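You operate a simulated robot arm through the tools that you are given. There is no shell and no other tool. Be economical: measure what you need, move in short steps, check, and stop when the job is done.

You run a simulated robot arm. Do the job below in one go: nothing can be reset, and whatever is moved stays where it is left.

JOB
Take the blue cap on the top of the care cabinet and put it away on the despatch bench top. Open the tools drawer, take the green mask and put it in the inside of the tools drawer, then shut the drawer. Take the green brush from the side shelf and leave it on the top of the tooling cart. Put the clear jar that says "green" from the top deck of the blue trolley on the free board on the carton stack and the clear jar labelled "teal" on top of the teal sponge. Open the violet canister lid. The order is free. Set down upright: green mask, clear jar.

It is judged by the outcome, as a careful person would: the job done as asked, and still so three seconds after it is handed in. It fails if anything else is knocked over, pushed out of place, dropped, spilled or broken. A push-on lid holds only when it is set on centred and level and pressed home; a screw cap is set on level and turned clockwise until tight.

ROBOT AND FRAMES
A 6-joint arm with a two-finger gripper on a trunk, on a base that drives. Base frame: it is fixed to the floor where the robot stands at the start and does not move with it; the origin is under the middle of the robot, x ahead of it, y to its left, z up; the surface under the hand at the start is at about z = 86. Lengths are in cm, angles in degrees, forces in N, time in s.
With the tool pointing down near the work surface it reaches from about 44 to 84 cm from the robot's upright axis, wherever it stands. Its first joint turns from -166.0 to 166.0 degrees. Places, roughly: blue cap (4x4x3 cm) [70, 10, 90]; clear jar [25, -625, 75]; despatch bench top [260, -520, 80]; free board on the carton stack [20, -420, 60]; green brush (14x5x5 cm) [-60, -820, 90]; green mask (5x5x8 cm) [40, -800, 90]; inside of the tools drawer [70, -800, 70]; teal sponge (8x6x6 cm) [40, -600, 80]; tools drawer [70, -800, 70]; top of the tooling cart [40, -810, 90]; violet canister lid [-290, -810, 130]. Payload 1.66 kg.
The tool frame sits at the grasp point between the pads (the TCP): z along the fingers, y along the line on which they close. The tips reach 1.6 cm beyond it. The gripper opens to 11.1 cm. The gripper's body begins 10.4 cm behind the TCP.
Orientation is that of the tool frame in the base frame, as a unit quaternion [x, y, z, w]. With the fingers straight down and closing along the base's y, the tool's x points along the base's -x, its y along +y and its z along -z.

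CONTROLS
- The arm moves only by the tool nudge_tool. Its argument "targets" is a list that holds one entry, the list of rows, each a list of 7 numbers: the shift along the tool's x, y, z in units of 25 mm (1.0 is 25 mm), then the turn, a rotation vector about the tool's x, y, z in units of 4 degrees (1.0 is 4 degrees), then the finger opening in cm, from 0 to 11.1. In form: [[[dx, dy, dz, rx, ry, rz, hand], ...]]. A call has 1 to 10 rows; each row shifts and turns the commanded pose from where the row before left it, along the tool's axes as they then stand. A call with a number of a shift or a turn outside -1 to 1 is refused whole. A row lasts 0.2 s, in which the tool goes at most 5 cm and 8.6 degrees; a call with a longer step from one row to the next is refused whole, and so is a gripper value outside its range. A pose out of reach is approached as far as the arm can. The call stops where the force on the tool passes 40 N (or 10 N more than at its start, if that is more) or the arm is blocked; 0.2 s more then pass. The fingers move at their own pace and stop on an object; they squeeze with about 32 N. The grip force told is the motor's: it shows also when the fingers shut on nothing. Time passes only in rows, and 0.2 s behind the last, so rows that do not move let the fingers close. It gives the time, the measured TCP pose, the force on the tool (base axes), the opening and the grip force at its end, in the units of the frame above (readings bear some noise), with the torque about the TCP (base axes, N m) and any sound that the robot's microphone picked up.
- Cameras (640 x 400 px; columns grow to the right, rows downward): "scene" is now at [5, 15.11, 161.71]; the picture's right is [-0.49, -0.87, 0.00], its down [-0.63, 0.35, -0.69] and it looks along [0.60, -0.34, -0.72] (base axes); focal length 264 px, centre (320, 200). "wrist" rides on the gripper at [7, 1.4, -14.3] in the tool frame; the picture's right is [-0.19, 0.98, 0.00], its down [-0.87, -0.17, -0.47] and it looks along [-0.46, -0.09, 0.88] (tool axes); focal length 230 px, centre (320, 200). There is no depth. A picture from a camera that has moved, and an enlarged one, comes with that camera's place and axes in the base frame and with its lens. The place of the scene camera against the robot may be out by one fixed shift of up to 1.2 cm in any direction.
- capture(camera): a new picture of that camera. No time passes.
- raise_lower(by): slides the trunk up (or, below 0, down) by that many cm; the arm and the scene camera ride with it, the base frame stays. It gives what a move gives, with no picture.
- roll_base(legs): drives the robot by 1 to 6 legs, each [ahead, left, turn to the left] in cm, cm and degrees, along the robot's own axes; the way and the turn of a leg run together, so that a leg with both is an arc; at most 150 cm and 180 degrees a leg. The arm and the cameras ride along, it lands a little off, and it stops where it bumps. It gives what a move gives.
- aim_head(pan, tilt): turns the head with the scene camera to pan (to the left, within 120 degrees either way) and tilt (down, from -29 to 69), counted from straight ahead of the robot. It gives what a move gives.
- zoom(camera, box): a new picture of the part [left, top, right, bottom] of that camera's present view, enlarged. No time passes.
- job_done(): hands the job in; it is judged then, once.

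Go step by step. Nothing tells you exact positions but the pictures and the camera data: compare them with the known pose of the tool, close in by small moves and look again before you grip or let go. The budget is 196 turns and 174 pictures, counting those below and the enlarged ones. Unless the task says otherwise, let go and move clear before handing in.

The tools are called after ">>>" as name(argument=value, ...) on one line, values as JSON. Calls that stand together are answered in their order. nudge_tool: Moves the arm, as the interface text tells. Its arguments: {"type":"object","properties":{"targets":{"type":"array"}},"required":["targets"]} The other tools are called the same way: raise_lower (by) slides the trunk up or down; roll_base (legs) drives the base; aim_head (pan, tilt) turns the head that bears the scene camera; capture (camera) takes a picture; zoom (camera, box) takes an enlarged picture of a part of a camera's view; job_done () hands the job in.

At the start:

```text
clock: 0.0
position: [44.83, -10.36, 115.18]
orientation: [0.0, 1.0, 0.0, 0.0]
ft_force: [0.5, 0.5, 0.5]
moment: [-0.02, -0.01, 0.0]
grip_width: 11.09
finger_force: 0.0
trunk travel left (down, up): [-20.0, 39.0]
robot x, y, heading: [-0.08, 0.07, -0.1]
head pan, tilt: [-29.3, 46.1]
```

scene: 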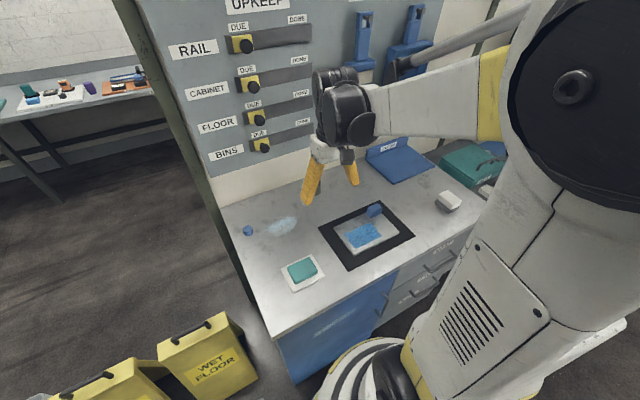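
wrist: 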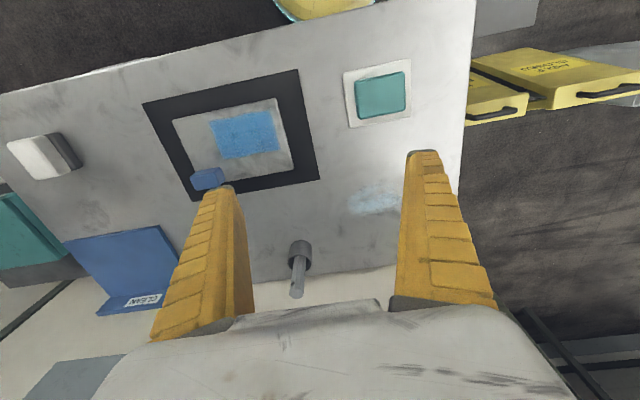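

I take the blue cap to be the small blue object at about [67, 9.5, 88]. I'll enlarge it and check the surroundings.

>>> zoom(camera="scene", box=[200, 180, 360, 280])

>>> zoom(camera="scene", box=[0, 40, 160, 140])

```text
4.00 times, centred on (280, 230) of scene
camera zoom: at [5.0, 15.11, 161.71], right [-0.49, -0.87, 0.0], down [-0.63, 0.35, -0.69], along [0.6, -0.34, -0.72], focal length 1054 px, centre (480, 80)
```

zoom: 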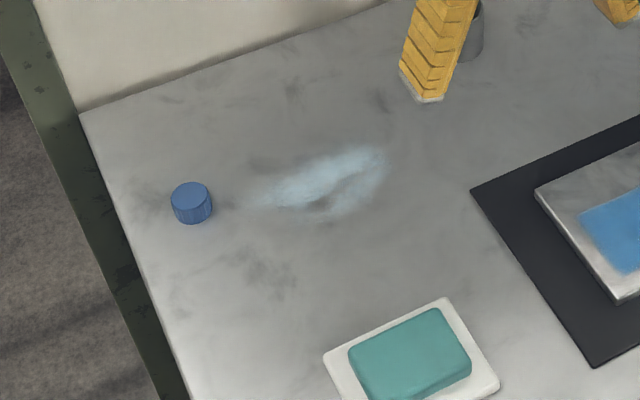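

```text
4.00 times, centred on (80, 90) of scene
camera zoom: at [5.0, 15.11, 161.71], right [-0.49, -0.87, 0.0], down [-0.63, 0.35, -0.69], along [0.6, -0.34, -0.72], focal length 1054 px, centre (1280, 640)
```

zoom: 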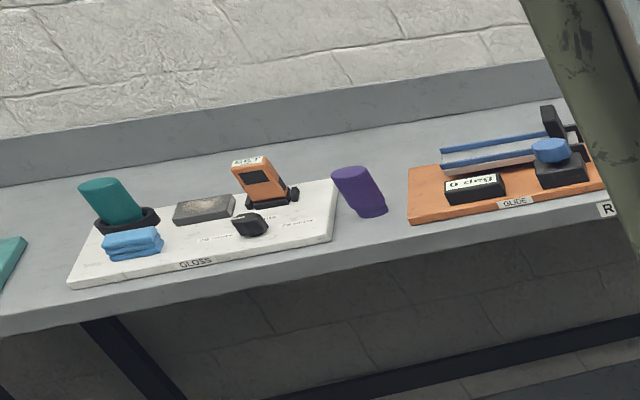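

The cap is a free-standing disc at about [66.1, 9.5, 87.5]. I'll move above it and look with the wrist camera.

>>> nudge_tool(targets=[[[-0.85, 0.79, 0.5, 0, 0, 0, 8], [-0.85, 0.79, 0.5, 0, 0, 0, 8], [-0.85, 0.79, 0.5, 0, 0, 0, 8], [-0.85, 0.79, 0.5, 0, 0, 0, 8], [-0.85, 0.79, 0.5, 0, 0, 0, 8], [-0.85, 0.79, 0.5, 0, 0, 0, 8], [-0.85, 0.79, 0.5, 0, 0, 0, 8], [-0.85, 0.79, 0.5, 0, 0, 0, 8], [-0.85, 0.79, 0.5, 0, 0, 0, 8], [-0.85, 0.79, 0.5, 0, 0, 0, 8]]])

>>> capture(camera="wrist")

>>> capture(camera="scene")

```text
clock: 2.2
position: [66.16, 9.47, 102.71]
orientation: [0.0, 1.0, 0.0, 0.0]
ft_force: [0.4, -0.4, 0.1]
moment: [-0.01, 0.02, -0.01]
grip_width: 8.14
finger_force: 0.7
trunk travel left (down, up): [-20.0, 39.0]
robot x, y, heading: [0.57, 0.28, 0.0]
head pan, tilt: [-29.3, 46.1]
```

```text
169 pictures are left
camera wrist: at [59.09, 10.86, 116.89], right [0.19, 0.98, 0.0], down [0.87, -0.17, 0.47], along [0.46, -0.09, -0.88], focal length 230 px, centre (320, 200)
```

wrist: 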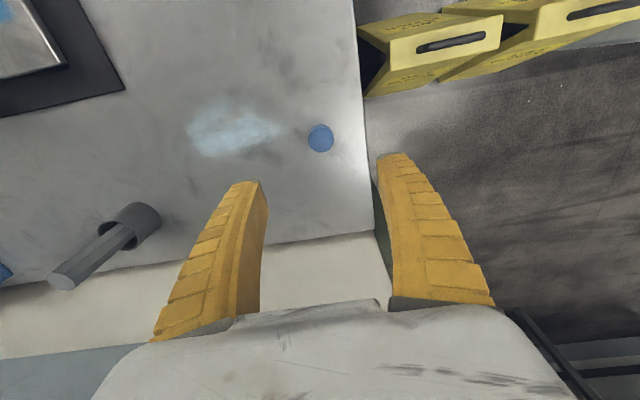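

```text
168 pictures are left
camera scene: at [5.08, 15.15, 161.7], right [-0.49, -0.87, 0.0], down [-0.63, 0.35, -0.69], along [0.6, -0.34, -0.72], focal length 264 px, centre (320, 200)
```

scene: 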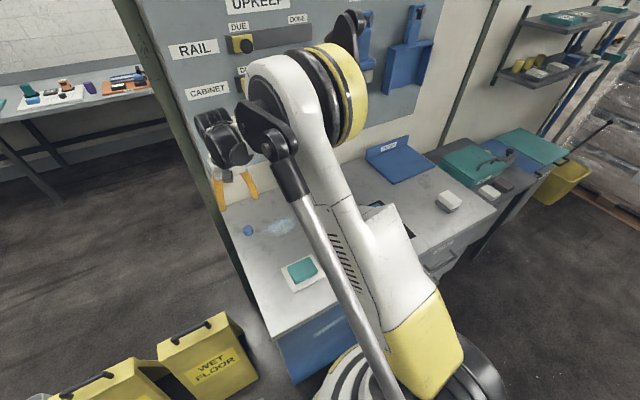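

The cap is at [65.6, 9.6]. I'll descend and close on it.

>>> nudge_tool(targets=[[[0.2, 0.04, 0.8, 0, 0, 0, 8], [0, 0, 1, 0, 0, 0, 8], [0, 0, 1, 0, 0, 0, 8], [0, 0, 1, 0, 0, 0, 8], [0, 0, 1, 0, 0, 0, 8], [0, 0, 0.5, 0, 0, 0, 8], [0, 0, 0.4, 0, 0, 0, 8], [0, 0, 0, 0, 0, 0, 8], [0, 0, 0, 0, 0, 0, 3], [0, 0, 0, 0, 0, 0, 3]]])

>>> capture(camera="wrist")

```text
clock: 4.4
position: [65.63, 9.61, 88.35]
orientation: [0.0, 1.0, 0.0, 0.0]
ft_force: [0.4, 0.8, -0.4]
moment: [0.02, 0.01, 0.02]
grip_width: 3.27
finger_force: 1.9
trunk travel left (down, up): [-20.0, 39.0]
robot x, y, heading: [-0.15, -0.34, -0.1]
head pan, tilt: [-29.3, 46.1]
```

```text
167 pictures are left
camera wrist: at [58.57, 10.96, 102.69], right [0.19, 0.98, 0.0], down [0.87, -0.17, 0.47], along [0.46, -0.09, -0.88], focal length 230 px, centre (320, 200)
```

wrist: 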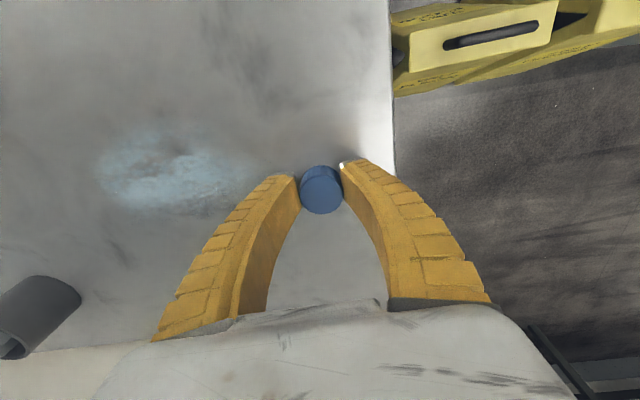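

The fingers look to be about on the cap. I'll squeeze fully and lift a bit.

>>> nudge_tool(targets=[[[0, 0, 0, 0, 0, 0, 0], [0, 0, 0, 0, 0, 0, 0], [0, 0, 0, 0, 0, 0, 0], [0, 0, -0.5, 0, 0, 0, 0], [0, 0, -1, 0, 0, 0, 0], [0, 0, -1, 0, 0, 0, 0], [0, 0, -1, 0, 0, 0, 0], [0, 0, -1, 0, 0, 0, 0], [0, 0, -1, 0, 0, 0, 0], [0, 0, -1, 0, 0, 0, 0]]])

>>> capture(camera="wrist")

```text
clock: 6.6
position: [65.6, 9.63, 104.67]
orientation: [0.0, 1.0, 0.0, -0.001]
ft_force: [0.0, -1.1, -0.9]
moment: [-0.04, -0.03, -0.01]
grip_width: 2.3
finger_force: 32.2
trunk travel left (down, up): [-20.0, 39.0]
robot x, y, heading: [0.19, 0.05, -0.1]
head pan, tilt: [-29.3, 46.1]
```

```text
166 pictures are left
camera wrist: at [58.49, 10.97, 119.02], right [0.19, 0.98, 0.0], down [0.87, -0.17, 0.47], along [0.46, -0.09, -0.88], focal length 230 px, centre (320, 200)
```

wrist: 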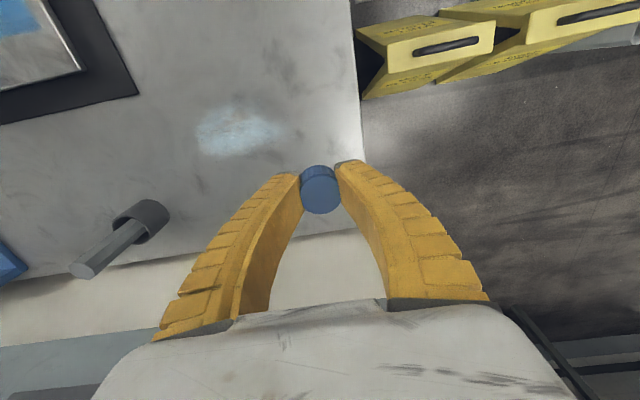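

The cap is held. I'll retract the arm and look around before driving.

>>> nudge_tool(targets=[[[0.85, -0.4, -0.6, 0, 0, 0, 0], [0.85, -0.4, -0.6, 0, 0, 0, 0], [0.85, -0.4, -0.6, 0, 0, 0, 0], [0.85, -0.4, -0.6, 0, 0, 0, 0], [0.85, -0.4, -0.6, 0, 0, 0, 0], [0.85, -0.4, -0.6, 0, 0, 0, 0], [0.85, -0.4, -0.6, 0, 0, 0, 0], [0.85, -0.4, -0.6, 0, 0, 0, 0], [0.85, -0.4, -0.6, 0, 0, 0, 0]]])

>>> aim_head(pan=-90, tilt=15)

>>> capture(camera="scene")

>>> aim_head(pan=-50, tilt=15)

>>> capture(camera="scene")

>>> aim_head(pan=-120, tilt=15)

>>> capture(camera="scene")

```text
clock: 8.6
position: [46.35, 0.58, 118.24]
orientation: [0.0, 1.0, 0.0, -0.001]
ft_force: [0.2, 0.6, 0.2]
moment: [-0.01, -0.04, 0.01]
grip_width: 2.3
finger_force: 32.2
trunk travel left (down, up): [-20.0, 39.0]
robot x, y, heading: [-0.12, -0.35, 0.0]
head pan, tilt: [-29.3, 46.1]
```

```text
clock: 9.9
position: [46.39, 0.73, 118.1]
orientation: [0.0, 1.0, 0.0, 0.0]
ft_force: [0.4, -0.2, 0.3]
moment: [0.04, 0.02, -0.02]
grip_width: 2.3
finger_force: 32.6
trunk travel left (down, up): [-20.0, 39.0]
robot x, y, heading: [0.25, -0.16, -0.1]
head pan, tilt: [-90.0, 15.0]
```

```text
165 pictures are left
camera scene: at [-2.0, 9.7, 166.54], right [-1.0, 0.0, 0.0], down [0.0, 0.26, -0.97], along [0.0, -0.97, -0.26], focal length 264 px, centre (320, 200)
```

scene: 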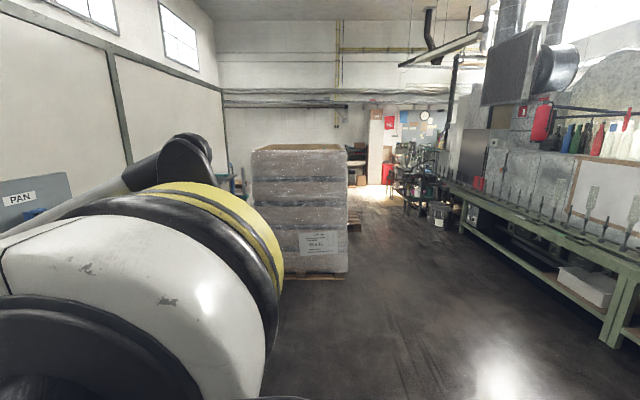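

```text
clock: 11.0
position: [46.43, 0.61, 118.13]
orientation: [0.0, 1.0, 0.0, 0.0]
ft_force: [0.6, -0.1, 1.0]
moment: [0.0, -0.01, -0.02]
grip_width: 2.3
finger_force: 32.2
trunk travel left (down, up): [-20.0, 39.0]
robot x, y, heading: [0.21, 0.19, -0.2]
head pan, tilt: [-50.0, 15.0]
```

```text
164 pictures are left
camera scene: at [3.99, 11.88, 166.55], right [-0.77, -0.64, 0.0], down [-0.17, 0.2, -0.97], along [0.62, -0.74, -0.26], focal length 264 px, centre (320, 200)
```

scene: 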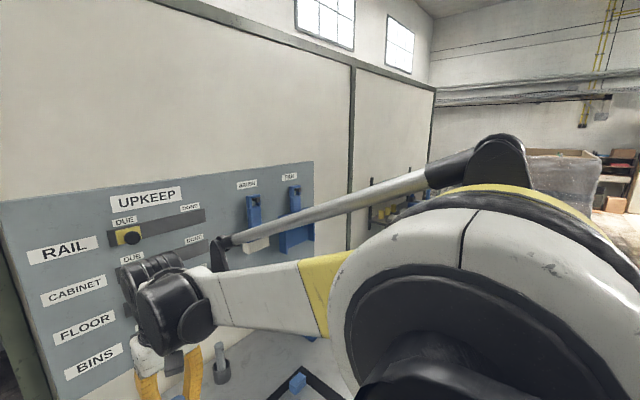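

```text
clock: 12.4
position: [46.36, 0.6, 118.13]
orientation: [0.001, 1.0, 0.001, 0.0]
ft_force: [0.8, -0.3, 0.0]
moment: [0.0, 0.02, 0.04]
grip_width: 2.3
finger_force: 31.6
trunk travel left (down, up): [-20.0, 39.0]
robot x, y, heading: [0.23, 0.09, -0.2]
head pan, tilt: [-120.0, 15.0]
```

```text
163 pictures are left
camera scene: at [-6.67, 10.95, 166.55], right [-0.87, 0.5, 0.0], down [0.13, 0.22, -0.97], along [-0.48, -0.84, -0.26], focal length 264 px, centre (320, 200)
```

scene: 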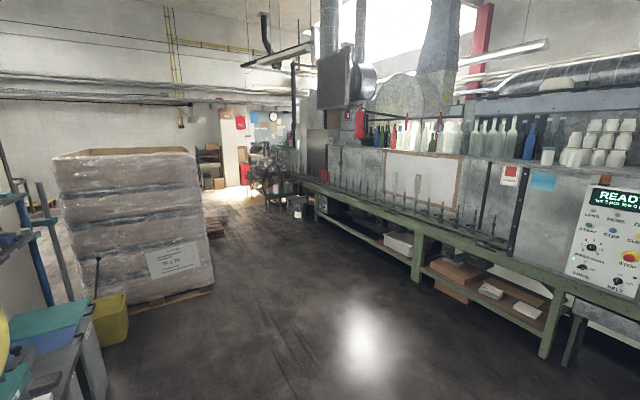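

A corridor runs from about x=-35 (wrapped pallet) to -230 (green bench). I'll back off and drive along it, and then look again.

>>> roll_base(legs=[[-120, 0, 0], [0, -150, 0], [0, -90, 0]])

>>> aim_head(pan=-90, tilt=20)

>>> capture(camera="scene")

```text
clock: 29.8
position: [-77.73, -239.88, 118.1]
orientation: [0.013, 1.0, 0.0, 0.0]
ft_force: [-0.1, 0.2, -0.7]
moment: [0.04, 0.02, -0.01]
grip_width: 2.23
finger_force: 32.3
trunk travel left (down, up): [-20.0, 39.0]
robot x, y, heading: [-124.26, -239.67, -1.5]
head pan, tilt: [-120.0, 15.0]
```

```text
clock: 30.7
position: [-77.67, -239.85, 118.17]
orientation: [0.013, 1.0, 0.0, 0.001]
ft_force: [0.1, -0.8, 0.0]
moment: [0.0, -0.01, 0.02]
grip_width: 2.23
finger_force: 32.4
trunk travel left (down, up): [-20.0, 39.0]
robot x, y, heading: [-124.37, -238.98, -1.5]
head pan, tilt: [-90.0, 20.0]
```

```text
162 pictures are left
camera scene: at [-126.0, -229.44, 165.73], right [-1.0, 0.03, 0.0], down [0.01, 0.34, -0.94], along [-0.03, -0.94, -0.34], focal length 264 px, centre (320, 200)
```

scene: 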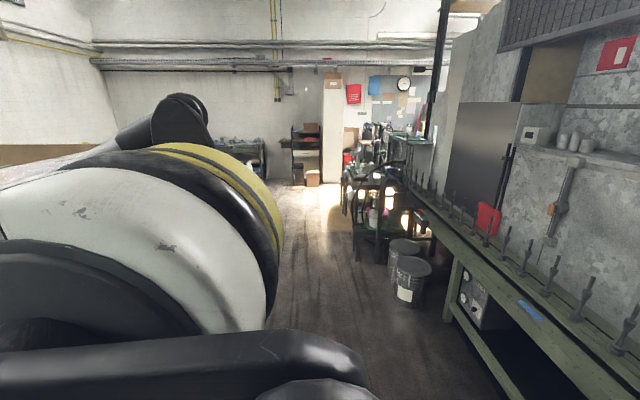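

The corridor ahead is clear until the bins near [-208, -436]. I'll drive on past the pallet and look.

>>> roll_base(legs=[[0, -130, 1.5]])

>>> aim_head(pan=-90, tilt=20)

>>> capture(camera="scene")

>>> aim_head(pan=0, tilt=20)

>>> capture(camera="scene")

>>> aim_head(pan=-45, tilt=15)

>>> capture(camera="scene")

```text
clock: 37.3
position: [-79.67, -368.75, 117.98]
orientation: [0.002, 1.0, 0.0, 0.0]
ft_force: [0.6, -0.4, -0.7]
moment: [0.0, -0.03, 0.03]
grip_width: 2.26
finger_force: 32.1
trunk travel left (down, up): [-20.0, 39.0]
robot x, y, heading: [-125.8, -369.19, -0.3]
head pan, tilt: [-90.0, 20.0]
```

```text
clock: 37.9
position: [-79.71, -368.53, 118.09]
orientation: [0.002, 1.0, 0.0, -0.001]
ft_force: [0.0, -0.8, 0.4]
moment: [0.02, 0.0, -0.03]
grip_width: 2.26
finger_force: 31.5
trunk travel left (down, up): [-20.0, 39.0]
robot x, y, heading: [-125.76, -369.54, -0.2]
head pan, tilt: [-90.0, 20.0]
```

```text
161 pictures are left
camera scene: at [-128.09, -359.42, 165.73], right [-1.0, 0.0, 0.0], down [0.0, 0.34, -0.94], along [0.0, -0.94, -0.34], focal length 264 px, centre (320, 200)
```

scene: 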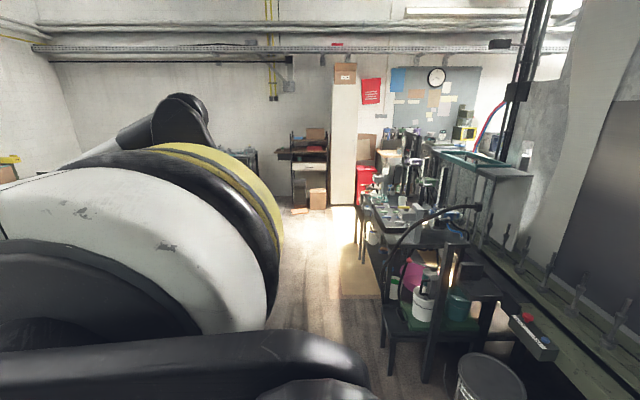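

```text
clock: 39.5
position: [-79.73, -368.67, 118.05]
orientation: [0.002, 1.0, 0.0, 0.0]
ft_force: [0.6, 0.2, -0.6]
moment: [-0.01, 0.0, -0.01]
grip_width: 2.26
finger_force: 32.3
trunk travel left (down, up): [-20.0, 39.0]
robot x, y, heading: [-125.81, -369.26, -0.1]
head pan, tilt: [0.0, 20.0]
```

```text
160 pictures are left
camera scene: at [-118.75, -350.14, 165.73], right [0.0, -1.0, 0.0], down [-0.34, 0.0, -0.94], along [0.94, 0.0, -0.34], focal length 264 px, centre (320, 200)
```

scene: 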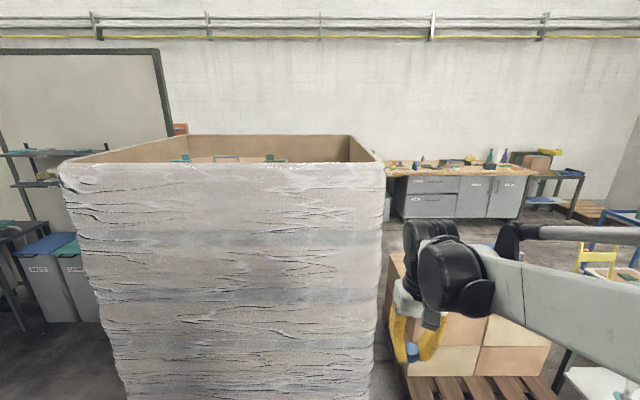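

```text
clock: 40.6
position: [-79.68, -368.58, 118.17]
orientation: [0.001, 1.0, 0.0, -0.001]
ft_force: [-0.7, -0.2, -0.6]
moment: [0.02, -0.04, -0.03]
grip_width: 2.23
finger_force: 31.6
trunk travel left (down, up): [-20.0, 39.0]
robot x, y, heading: [-125.97, -369.09, -0.3]
head pan, tilt: [-45.0, 15.0]
```

```text
159 pictures are left
camera scene: at [-121.47, -356.73, 166.54], right [-0.71, -0.71, 0.0], down [-0.18, 0.18, -0.97], along [0.68, -0.68, -0.26], focal length 264 px, centre (320, 200)
```

scene: 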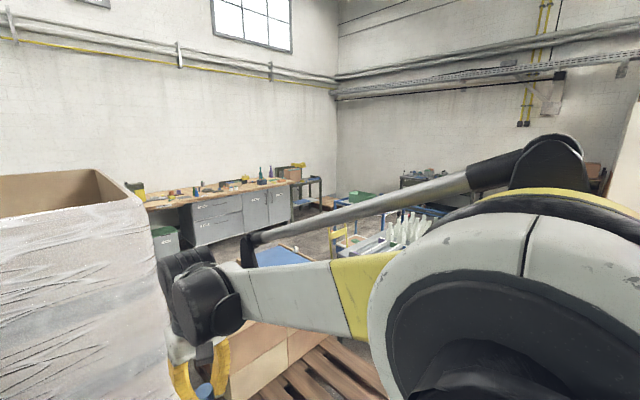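

The wood-topped bench along the far wall is the despatch bench; the carton stack is at x≈0-40, y≈-400…-500, with a chair on the right at x≈-165. I'll shift left of the chair and go on.

>>> roll_base(legs=[[32, 0, 0], [0, -150, 0]])

>>> aim_head(pan=0, tilt=25)

>>> capture(camera="scene")

>>> aim_head(pan=-100, tilt=20)

>>> capture(camera="scene")

>>> aim_head(pan=-45, tilt=15)

>>> capture(camera="scene")

```text
clock: 49.8
position: [-47.98, -519.6, 118.11]
orientation: [-0.002, 1.0, -0.001, 0.0]
ft_force: [-0.1, 0.4, 0.1]
moment: [0.01, 0.01, -0.01]
grip_width: 2.3
finger_force: 32.1
trunk travel left (down, up): [-20.0, 39.0]
robot x, y, heading: [-94.29, -520.35, 0.1]
head pan, tilt: [-45.0, 15.0]
```

```text
clock: 51.0
position: [-47.98, -519.48, 118.09]
orientation: [-0.001, 1.0, 0.0, 0.0]
ft_force: [0.0, 0.2, -0.3]
moment: [-0.01, -0.02, 0.0]
grip_width: 2.31
finger_force: 31.8
trunk travel left (down, up): [-20.0, 39.0]
robot x, y, heading: [-94.49, -520.25, 0.3]
head pan, tilt: [0.0, 25.0]
```

```text
158 pictures are left
camera scene: at [-87.29, -501.24, 164.92], right [0.0, -1.0, 0.0], down [-0.42, 0.0, -0.91], along [0.91, 0.0, -0.42], focal length 264 px, centre (320, 200)
```

scene: 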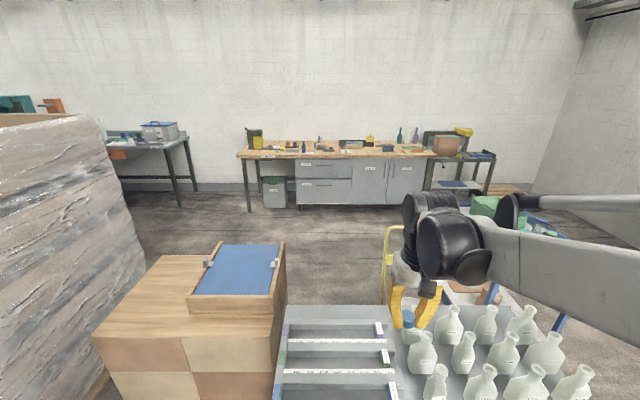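

```text
clock: 52.7
position: [-48.05, -519.5, 118.15]
orientation: [-0.002, 1.0, 0.0, 0.0]
ft_force: [-0.4, -0.6, 0.5]
moment: [-0.05, -0.01, 0.02]
grip_width: 2.29
finger_force: 32.6
trunk travel left (down, up): [-20.0, 39.0]
robot x, y, heading: [-94.01, -520.29, 0.1]
head pan, tilt: [-100.0, 20.0]
```

```text
157 pictures are left
camera scene: at [-98.08, -510.43, 165.73], right [-0.99, 0.17, 0.0], down [0.06, 0.34, -0.94], along [-0.16, -0.93, -0.34], focal length 264 px, centre (320, 200)
```

scene: 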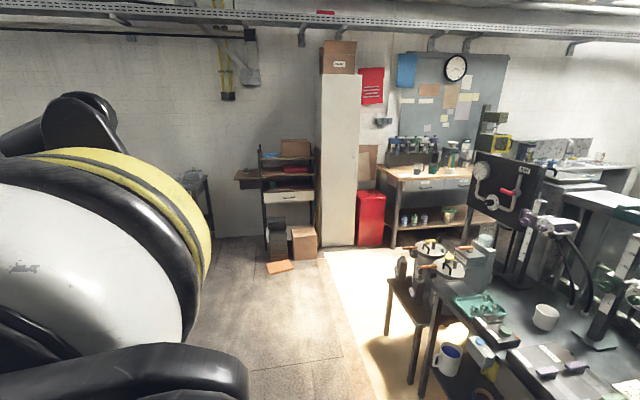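

```text
clock: 54.0
position: [-48.01, -519.55, 118.18]
orientation: [-0.002, 1.0, 0.0, 0.0]
ft_force: [-0.5, -0.4, -0.5]
moment: [0.02, -0.03, -0.02]
grip_width: 2.32
finger_force: 32.0
trunk travel left (down, up): [-20.0, 39.0]
robot x, y, heading: [-94.29, -520.12, 0.3]
head pan, tilt: [-45.0, 15.0]
```

```text
156 pictures are left
camera scene: at [-89.88, -507.85, 166.54], right [-0.71, -0.71, 0.0], down [-0.18, 0.18, -0.97], along [0.68, -0.68, -0.26], focal length 264 px, centre (320, 200)
```

scene: 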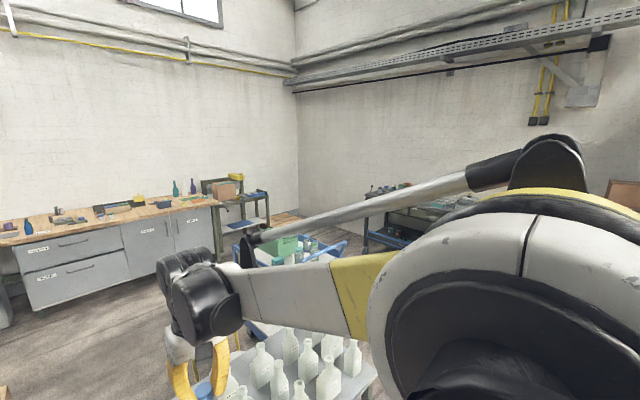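

There's a rack with glass bottles right in front to the right, a danger. I'll look down to map the floor.

>>> aim_head(pan=-10, tilt=55)

>>> capture(camera="scene")

>>> capture(camera="wrist")

>>> aim_head(pan=-30, tilt=35)

>>> capture(camera="scene")

```text
clock: 55.0
position: [-48.06, -519.58, 118.11]
orientation: [-0.002, 1.0, -0.001, 0.0]
ft_force: [-0.1, -0.3, -0.2]
moment: [-0.01, 0.02, -0.01]
grip_width: 2.33
finger_force: 31.9
trunk travel left (down, up): [-20.0, 39.0]
robot x, y, heading: [-94.32, -520.68, 0.3]
head pan, tilt: [-10.0, 55.0]
```

```text
155 pictures are left
camera scene: at [-89.39, -502.49, 160.53], right [-0.17, -0.99, 0.0], down [-0.81, 0.14, -0.57], along [0.57, -0.1, -0.82], focal length 264 px, centre (320, 200)
```

scene: 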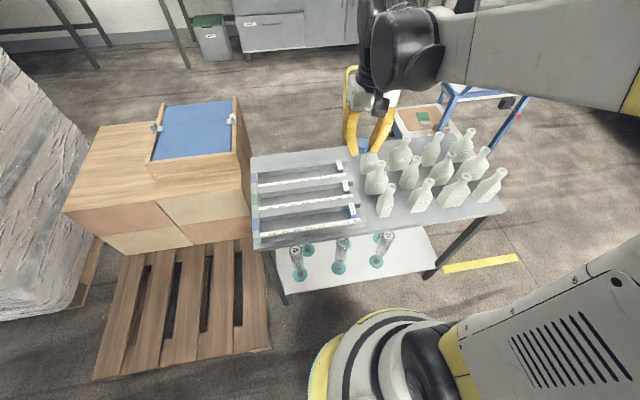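

```text
154 pictures are left
camera wrist: at [-55.02, -518.15, 132.42], right [0.19, 0.98, 0.0], down [0.87, -0.16, 0.47], along [0.46, -0.09, -0.88], focal length 230 px, centre (320, 200)
```

wrist: 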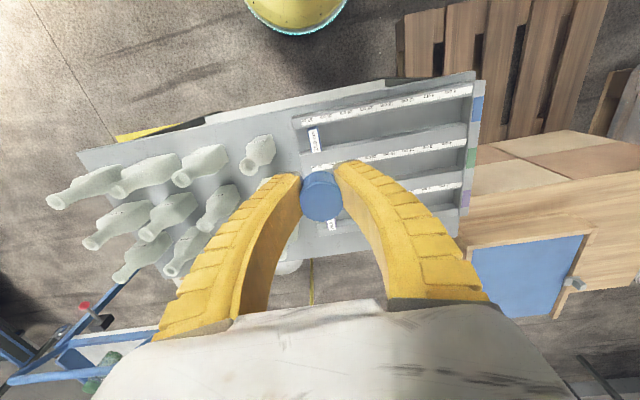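

```text
clock: 55.9
position: [-48.03, -519.55, 118.12]
orientation: [-0.001, 1.0, 0.0, 0.0]
ft_force: [-0.6, -0.2, -0.7]
moment: [0.0, -0.02, 0.02]
grip_width: 2.38
finger_force: 32.1
trunk travel left (down, up): [-20.0, 39.0]
robot x, y, heading: [-94.04, -520.43, 0.4]
head pan, tilt: [-30.0, 35.0]
```

```text
153 pictures are left
camera scene: at [-88.85, -505.63, 163.34], right [-0.5, -0.87, 0.0], down [-0.5, 0.29, -0.82], along [0.71, -0.41, -0.57], focal length 264 px, centre (320, 200)
```

scene: 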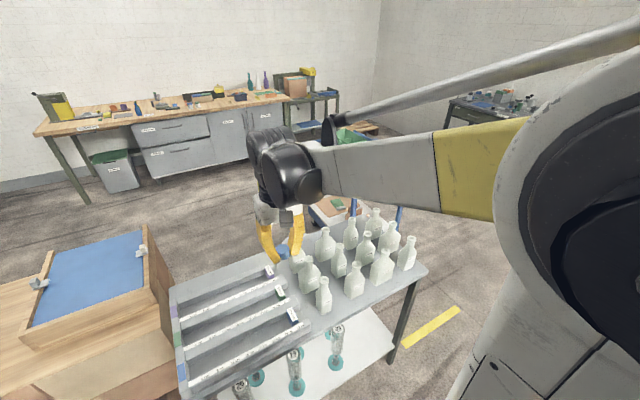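

Rack table spans x≈-47…0, y≈-490…-580; I'm clear of it by driving straight right. I'll go on to y≈-660 and look toward the gap.

>>> roll_base(legs=[[-5, 0, 0], [0, -140, 0]])

>>> aim_head(pan=0, tilt=35)

>>> capture(camera="scene")

>>> aim_head(pan=-110, tilt=30)

>>> capture(camera="scene")

>>> aim_head(pan=-40, tilt=15)

>>> capture(camera="scene")

```text
clock: 63.4
position: [-53.06, -660.61, 118.13]
orientation: [0.001, 1.0, 0.001, 0.0]
ft_force: [0.2, -0.3, -0.2]
moment: [0.02, 0.03, -0.01]
grip_width: 2.35
finger_force: 32.2
trunk travel left (down, up): [-20.0, 39.0]
robot x, y, heading: [-99.41, -660.87, -0.3]
head pan, tilt: [-30.0, 35.0]
```

```text
clock: 64.3
position: [-53.02, -660.55, 118.04]
orientation: [0.002, 1.0, 0.0, 0.0]
ft_force: [0.1, -0.5, 0.9]
moment: [-0.03, 0.0, 0.02]
grip_width: 2.32
finger_force: 32.0
trunk travel left (down, up): [-20.0, 39.0]
robot x, y, heading: [-99.3, -661.28, 0.0]
head pan, tilt: [0.0, 35.0]
```

```text
152 pictures are left
camera scene: at [-92.6, -642.03, 163.35], right [-0.01, -1.0, 0.0], down [-0.57, 0.0, -0.82], along [0.82, 0.0, -0.57], focal length 264 px, centre (320, 200)
```

scene: 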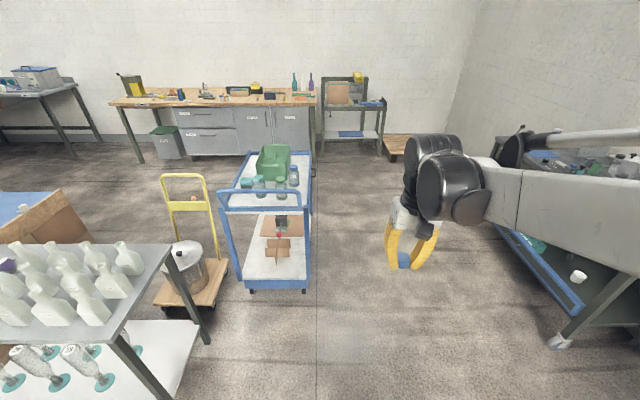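

```text
clock: 66.2
position: [-52.9, -660.7, 118.06]
orientation: [0.001, 1.0, 0.001, 0.0]
ft_force: [-0.6, 0.1, 0.5]
moment: [-0.01, -0.03, 0.0]
grip_width: 2.35
finger_force: 32.1
trunk travel left (down, up): [-20.0, 39.0]
robot x, y, heading: [-99.71, -661.32, -0.3]
head pan, tilt: [-110.0, 30.0]
```

```text
151 pictures are left
camera scene: at [-104.54, -650.47, 164.12], right [-0.94, 0.35, 0.0], down [0.17, 0.47, -0.87], along [-0.3, -0.81, -0.5], focal length 264 px, centre (320, 200)
```

scene: 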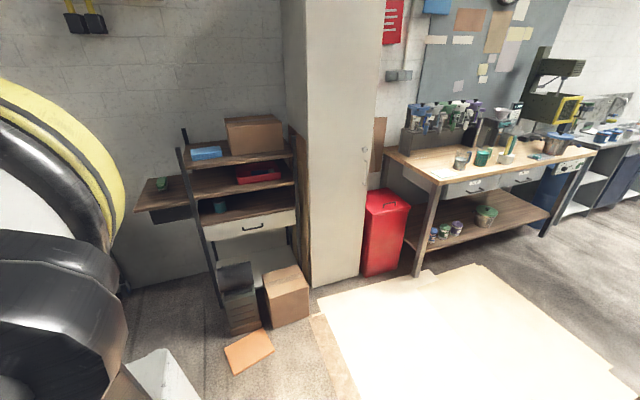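

```text
clock: 67.6
position: [-52.97, -660.61, 118.09]
orientation: [0.002, 1.0, 0.001, 0.0]
ft_force: [0.0, 0.5, -0.5]
moment: [-0.04, -0.03, 0.01]
grip_width: 2.33
finger_force: 31.5
trunk travel left (down, up): [-20.0, 39.0]
robot x, y, heading: [-99.4, -661.09, -0.3]
head pan, tilt: [-40.0, 15.0]
```

```text
150 pictures are left
camera scene: at [-94.29, -648.02, 166.54], right [-0.65, -0.76, 0.0], down [-0.2, 0.17, -0.97], along [0.74, -0.62, -0.26], focal length 264 px, centre (320, 200)
```

scene: 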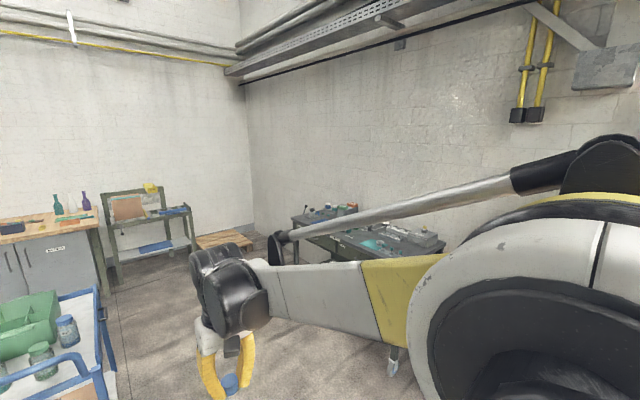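

The gap between the blue trolley (right edge y≈-637) and the tooling cart (edge y≈-750) is wide enough; I'll drive through at y≈-693 to x≈130.

>>> roll_base(legs=[[0, -32, 0.3], [130, 0, 0], [100, 0, 0]])

>>> aim_head(pan=40, tilt=25)

>>> capture(camera="scene")

>>> aim_head(pan=100, tilt=30)

>>> capture(camera="scene")

```text
clock: 80.7
position: [177.4, -690.8, 118.07]
orientation: [-0.005, 1.0, 0.0, 0.001]
ft_force: [0.1, 0.3, -0.5]
moment: [0.0, -0.01, 0.01]
grip_width: 2.28
finger_force: 32.2
trunk travel left (down, up): [-20.0, 39.0]
robot x, y, heading: [130.71, -691.97, 0.5]
head pan, tilt: [-40.0, 15.0]
```

```text
clock: 82.2
position: [177.43, -690.82, 118.13]
orientation: [-0.005, 1.0, -0.001, 0.0]
ft_force: [-0.4, 0.2, -0.3]
moment: [-0.05, 0.0, 0.0]
grip_width: 2.33
finger_force: 31.9
trunk travel left (down, up): [-20.0, 39.0]
robot x, y, heading: [130.82, -691.78, 0.5]
head pan, tilt: [40.0, 25.0]
```

```text
149 pictures are left
camera scene: at [135.89, -666.96, 164.92], right [0.65, -0.76, 0.0], down [-0.32, -0.27, -0.91], along [0.69, 0.59, -0.42], focal length 264 px, centre (320, 200)
```

scene: 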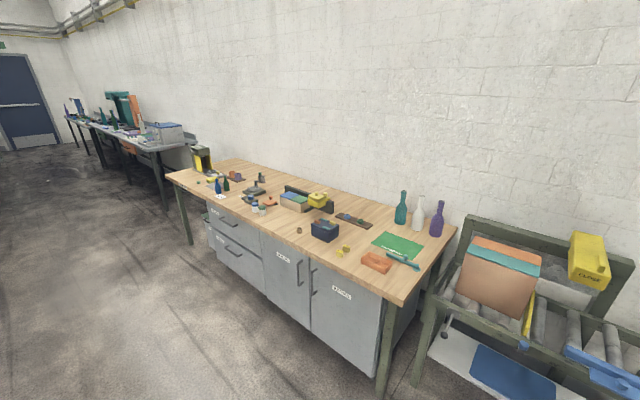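

```text
clock: 83.5
position: [177.61, -690.86, 118.07]
orientation: [-0.006, 1.0, 0.0, 0.0]
ft_force: [0.5, 0.4, -0.1]
moment: [-0.02, 0.03, 0.0]
grip_width: 2.29
finger_force: 32.0
trunk travel left (down, up): [-20.0, 39.0]
robot x, y, heading: [130.74, -691.95, 0.4]
head pan, tilt: [100.0, 30.0]
```

```text
148 pictures are left
camera scene: at [127.23, -664.06, 164.13], right [0.98, 0.18, 0.0], down [0.09, -0.49, -0.87], along [-0.16, 0.85, -0.5], focal length 264 px, centre (320, 200)
```

scene: 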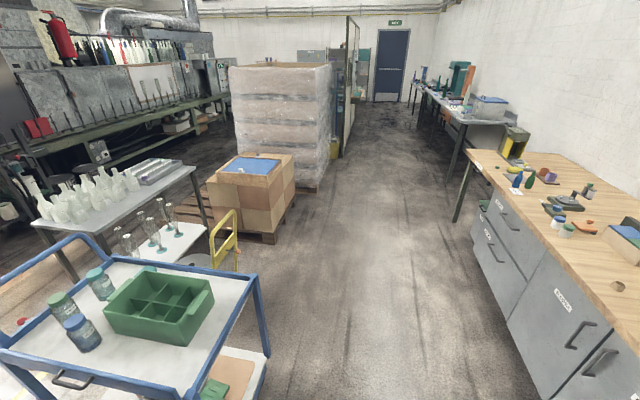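

The bench's front edge is at x≈225, y from -390 to -640. I'll drive alongside it to about [165, -570].

>>> roll_base(legs=[[36, 0, 0], [0, 118, 0]])

>>> aim_head(pan=0, tilt=45)

>>> capture(camera="scene")

>>> capture(camera="wrist")

```text
clock: 91.4
position: [212.32, -573.0, 118.15]
orientation: [-0.005, 1.0, 0.0, 0.0]
ft_force: [-0.1, 0.5, 0.4]
moment: [0.04, 0.01, -0.01]
grip_width: 2.29
finger_force: 31.8
trunk travel left (down, up): [-20.0, 39.0]
robot x, y, heading: [165.7, -573.99, 0.5]
head pan, tilt: [100.0, 30.0]
```

```text
clock: 93.2
position: [212.38, -572.89, 118.14]
orientation: [-0.006, 1.0, 0.0, 0.0]
ft_force: [0.2, -0.2, 0.5]
moment: [0.03, 0.02, 0.0]
grip_width: 2.23
finger_force: 32.2
trunk travel left (down, up): [-20.0, 39.0]
robot x, y, heading: [165.9, -573.91, 0.7]
head pan, tilt: [0.0, 45.0]
```

```text
147 pictures are left
camera scene: at [171.77, -555.03, 161.86], right [0.01, -1.0, 0.0], down [-0.71, -0.01, -0.71], along [0.71, 0.01, -0.71], focal length 264 px, centre (320, 200)
```

scene: 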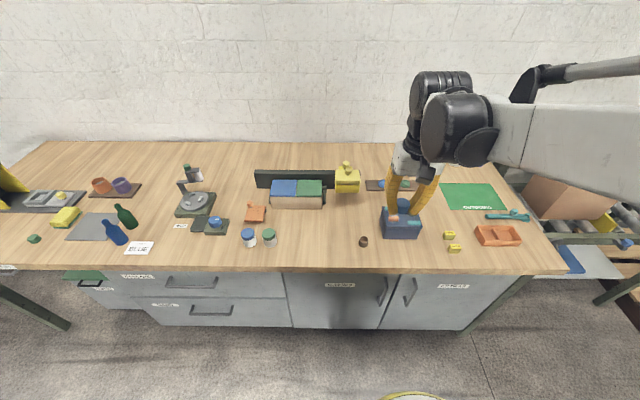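

```text
146 pictures are left
camera wrist: at [205.25, -571.69, 132.41], right [0.18, 0.98, 0.0], down [0.87, -0.16, 0.47], along [0.46, -0.08, -0.88], focal length 230 px, centre (320, 200)
```

wrist: 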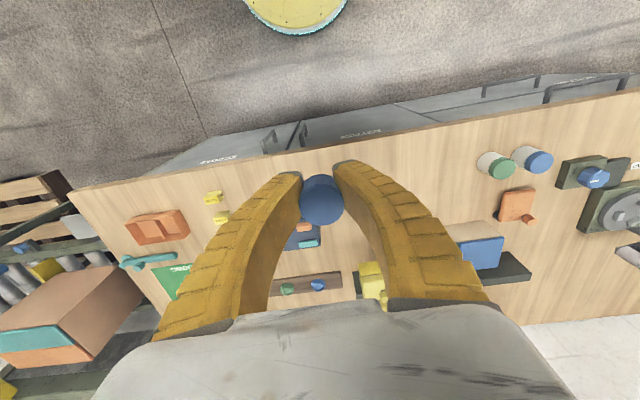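

There's a clear spot at about [238, -555] between the two jars and the brown ring. I'll move there at height 98 and check.

>>> nudge_tool(targets=[[[-1, 0.72, 0.75, 0, 0, 0, 0], [-1, 0.72, 0.75, 0, 0, 0, 0], [-1, 0.72, 0.75, 0, 0, 0, 0], [-1, 0.72, 0.75, 0, 0, 0, 0], [-1, 0.72, 0.75, 0, 0, 0, 0], [-1, 0.72, 0.75, 0, 0, 0, 0], [-1, 0.72, 0.75, 0, 0, 0, 0], [-1, 0.72, 0.75, 0, 0, 0, 0], [-1, 0.72, 0.75, 0, 0, 0, 0], [-1, 0.72, 0.75, 0, 0, 0, 0]]])

>>> capture(camera="scene")

>>> capture(camera="wrist")

```text
clock: 95.4
position: [237.32, -554.58, 99.35]
orientation: [-0.005, 1.0, 0.001, 0.0]
ft_force: [1.3, -0.3, 0.2]
moment: [-0.01, -0.01, 0.0]
grip_width: 2.3
finger_force: 31.6
trunk travel left (down, up): [-20.0, 39.0]
robot x, y, heading: [166.25, -574.38, 0.5]
head pan, tilt: [0.0, 45.0]
```

```text
145 pictures are left
camera scene: at [171.85, -554.99, 161.85], right [0.01, -1.0, 0.0], down [-0.71, -0.01, -0.71], along [0.71, 0.01, -0.71], focal length 264 px, centre (320, 200)
```

scene: 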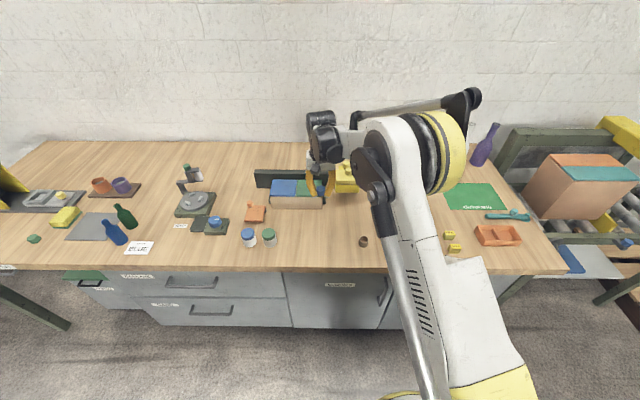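

```text
144 pictures are left
camera wrist: at [230.15, -553.26, 113.56], right [0.18, 0.98, 0.0], down [0.87, -0.16, 0.47], along [0.46, -0.08, -0.88], focal length 230 px, centre (320, 200)
```

wrist: 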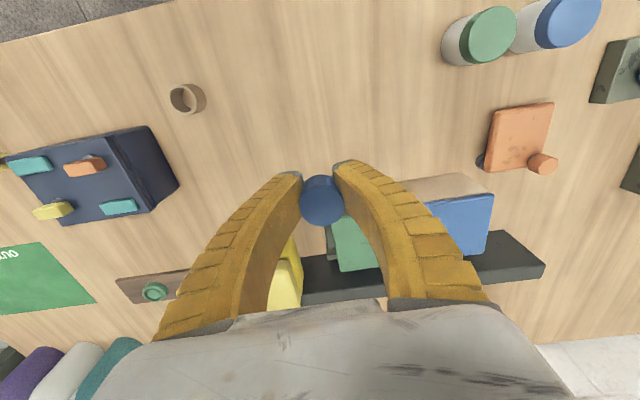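

The landing spot is free; I'll back off 2 cm from the blocks and descend to z≈84.5.

>>> nudge_tool(targets=[[[0.6, 0, 0.9, 0, 0, 0, 0], [0, 0, 1, 0, 0, 0, 0], [0, 0, 1, 0, 0, 0, 0], [0, 0, 1, 0, 0, 0, 0], [0, 0, 1, 0, 0, 0, 0], [0, 0, 0.5, 0, 0, 0, 0], [0, 0, 0.3, 0, 0, 0, 0], [0, 0, 0, 0, 0, 0, 0]]])

>>> capture(camera="wrist")

>>> zoom(camera="scene", box=[240, 170, 400, 270])

```text
clock: 97.2
position: [235.69, -554.73, 85.18]
orientation: [-0.005, 1.0, -0.001, -0.001]
ft_force: [-0.3, -0.7, 0.0]
moment: [0.03, 0.0, -0.03]
grip_width: 2.28
finger_force: 32.1
trunk travel left (down, up): [-20.0, 39.0]
robot x, y, heading: [165.77, -574.39, 0.7]
head pan, tilt: [0.0, 45.0]
```

```text
143 pictures are left
camera wrist: at [228.56, -553.49, 99.34], right [0.18, 0.98, 0.0], down [0.87, -0.16, 0.47], along [0.46, -0.08, -0.88], focal length 230 px, centre (320, 200)
```

wrist: 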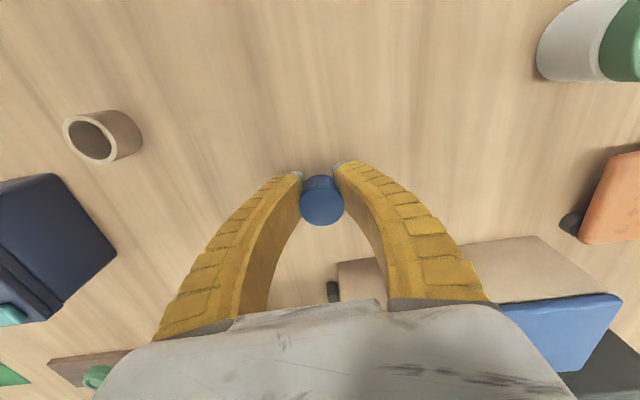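

```text
4.00 times, centred on (320, 220) of scene
camera zoom: at [171.77, -555.03, 161.86], right [0.01, -1.0, 0.0], down [-0.71, -0.01, -0.71], along [0.71, 0.01, -0.71], focal length 1054 px, centre (320, 120)
```

zoom: 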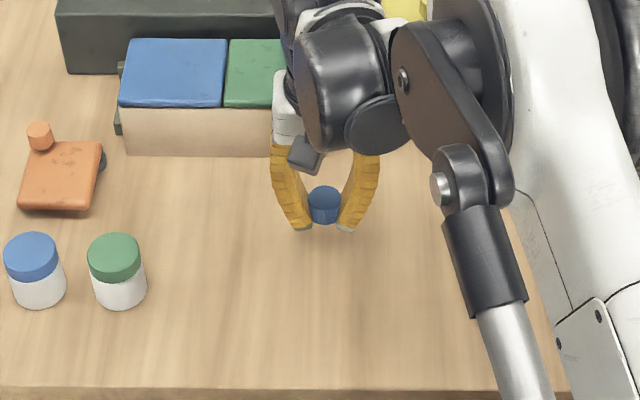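

Still above the bench. I'll lower in small steps and read the force.

>>> nudge_tool(targets=[[[0, 0, 0.3, 0, 0, 0, 0], [0, 0, 0.3, 0, 0, 0, 0], [0, 0, 0.2, 0, 0, 0, 0], [0, 0, 0, 0, 0, 0, 0]]])

>>> nudge_tool(targets=[[[0, 0, 0.1, 0, 0, 0, 0], [0, 0, 0.1, 0, 0, 0, 0]]])

>>> nudge_tool(targets=[[[0, 0, 0.1, 0, 0, 0, 0], [0, 0, 0, 0, 0, 0, 0]]])

>>> zoom(camera="scene", box=[280, 195, 360, 245])

```text
clock: 98.2
position: [235.62, -554.78, 83.16]
orientation: [-0.005, 1.0, 0.0, 0.0]
ft_force: [-0.2, 0.5, 0.1]
moment: [-0.01, 0.02, -0.01]
grip_width: 2.29
finger_force: 32.1
trunk travel left (down, up): [-20.0, 39.0]
robot x, y, heading: [165.76, -573.97, 0.5]
head pan, tilt: [0.0, 45.0]
```

```text
clock: 98.8
position: [235.61, -554.84, 82.54]
orientation: [-0.005, 1.0, 0.0, -0.001]
ft_force: [0.7, -0.3, 0.0]
moment: [-0.06, -0.01, -0.01]
grip_width: 2.23
finger_force: 32.1
trunk travel left (down, up): [-20.0, 39.0]
robot x, y, heading: [165.76, -574.1, 0.6]
head pan, tilt: [0.0, 45.0]
```

```text
clock: 99.4
position: [235.6, -554.61, 82.27]
orientation: [-0.005, 1.0, 0.0, 0.0]
ft_force: [0.9, -0.1, 1.2]
moment: [-0.01, 0.03, -0.04]
grip_width: 2.27
finger_force: 31.9
trunk travel left (down, up): [-20.0, 39.0]
robot x, y, heading: [165.82, -573.93, 0.5]
head pan, tilt: [0.0, 45.0]
```

```text
8.00 times, centred on (320, 220) of scene
camera zoom: at [171.77, -555.03, 161.86], right [0.01, -1.0, 0.0], down [-0.71, -0.01, -0.71], along [0.71, 0.01, -0.71], focal length 2108 px, centre (320, 40)
```

zoom: 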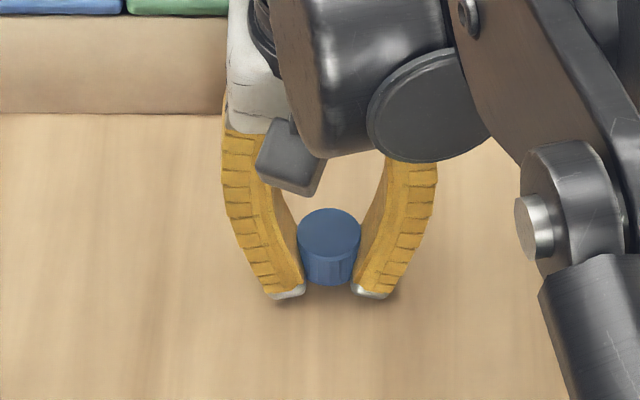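

Close to the surface. A few more small steps.

>>> nudge_tool(targets=[[[0, 0, 0.1, 0, 0, 0, 0], [0, 0, 0, 0, 0, 0, 0]]])

>>> nudge_tool(targets=[[[0, 0, 0.1, 0, 0, 0, 0], [0, 0, 0, 0, 0, 0, 0]]])

>>> nudge_tool(targets=[[[0, 0, 0.08, 0, 0, 0, 0], [0, 0, 0, 0, 0, 0, 0]]])

>>> zoom(camera="scene", box=[280, 195, 360, 245])

```text
clock: 100.0
position: [235.64, -554.78, 82.03]
orientation: [-0.005, 1.0, 0.0, 0.0]
ft_force: [0.3, -0.2, -0.1]
moment: [0.01, 0.01, 0.04]
grip_width: 2.26
finger_force: 31.9
trunk travel left (down, up): [-20.0, 39.0]
robot x, y, heading: [166.35, -574.2, 1.0]
head pan, tilt: [0.0, 45.0]
```

```text
clock: 100.6
position: [235.61, -554.82, 81.88]
orientation: [-0.006, 1.0, -0.001, -0.001]
ft_force: [0.2, 0.5, 0.0]
moment: [-0.01, -0.03, -0.02]
grip_width: 2.26
finger_force: 31.8
trunk travel left (down, up): [-20.0, 39.0]
robot x, y, heading: [165.92, -574.24, 0.6]
head pan, tilt: [0.0, 45.0]
```

```text
clock: 101.2
position: [235.67, -554.68, 81.56]
orientation: [-0.005, 1.0, 0.0, 0.0]
ft_force: [-0.1, 0.0, -0.6]
moment: [-0.01, 0.01, 0.02]
grip_width: 2.24
finger_force: 32.0
trunk travel left (down, up): [-20.0, 39.0]
robot x, y, heading: [165.75, -574.14, 0.6]
head pan, tilt: [0.0, 45.0]
```

```text
8.00 times, centred on (320, 220) of scene
camera zoom: at [171.77, -555.03, 161.86], right [0.01, -1.0, 0.0], down [-0.71, -0.01, -0.71], along [0.71, 0.01, -0.71], focal length 2108 px, centre (320, 40)
```

zoom: 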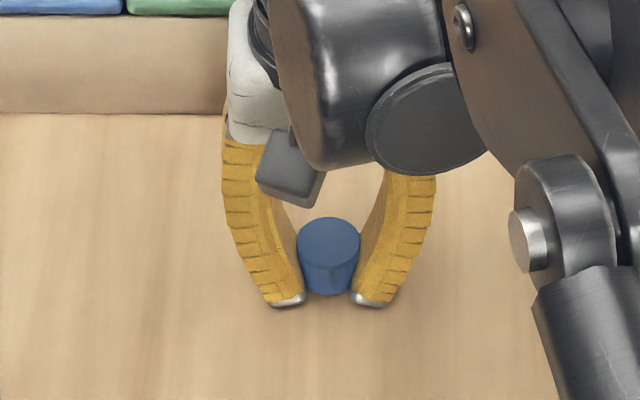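

>>> nudge_tool(targets=[[[0, 0, 0.1, 0, 0, 0, 0], [0, 0, 0.1, 0, 0, 0, 0]]])

>>> nudge_tool(targets=[[[0, 0, 0.1, 0, 0, 0, 0], [0, 0, 0.1, 0, 0, 0, 0]]])

>>> zoom(camera="scene", box=[280, 195, 360, 245])

```text
clock: 101.8
position: [235.54, -554.88, 81.31]
orientation: [-0.006, 1.0, 0.0, 0.001]
ft_force: [5.6, 1.9, 23.9]
moment: [0.02, -0.09, 0.03]
grip_width: 2.32
finger_force: 31.9
trunk travel left (down, up): [-20.0, 39.0]
robot x, y, heading: [165.72, -574.34, 1.0]
head pan, tilt: [0.0, 45.0]
```

```text
clock: 102.3
position: [235.53, -554.82, 81.12]
orientation: [-0.004, 1.0, 0.0, 0.002]
ft_force: [-2.7, 0.4, 31.1]
moment: [-0.03, 0.06, -0.1]
grip_width: 2.46
finger_force: 31.8
trunk travel left (down, up): [-20.0, 39.0]
robot x, y, heading: [165.87, -574.07, 0.4]
head pan, tilt: [0.0, 45.0]
stopped in row 2: the force on the tool passed its limit at 41 N (the readings are from after the stop); the commanded pose is now the measured one
```

```text
8.00 times, centred on (320, 220) of scene
camera zoom: at [171.41, -555.12, 161.9], right [0.01, -1.0, 0.0], down [-0.71, -0.01, -0.71], along [0.71, 0.01, -0.71], focal length 2108 px, centre (320, 40)
```

zoom: 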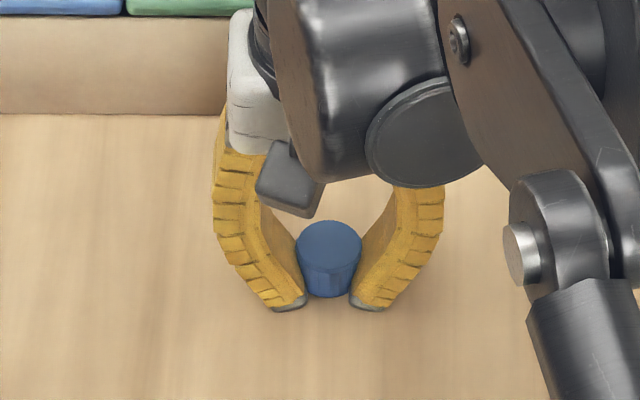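

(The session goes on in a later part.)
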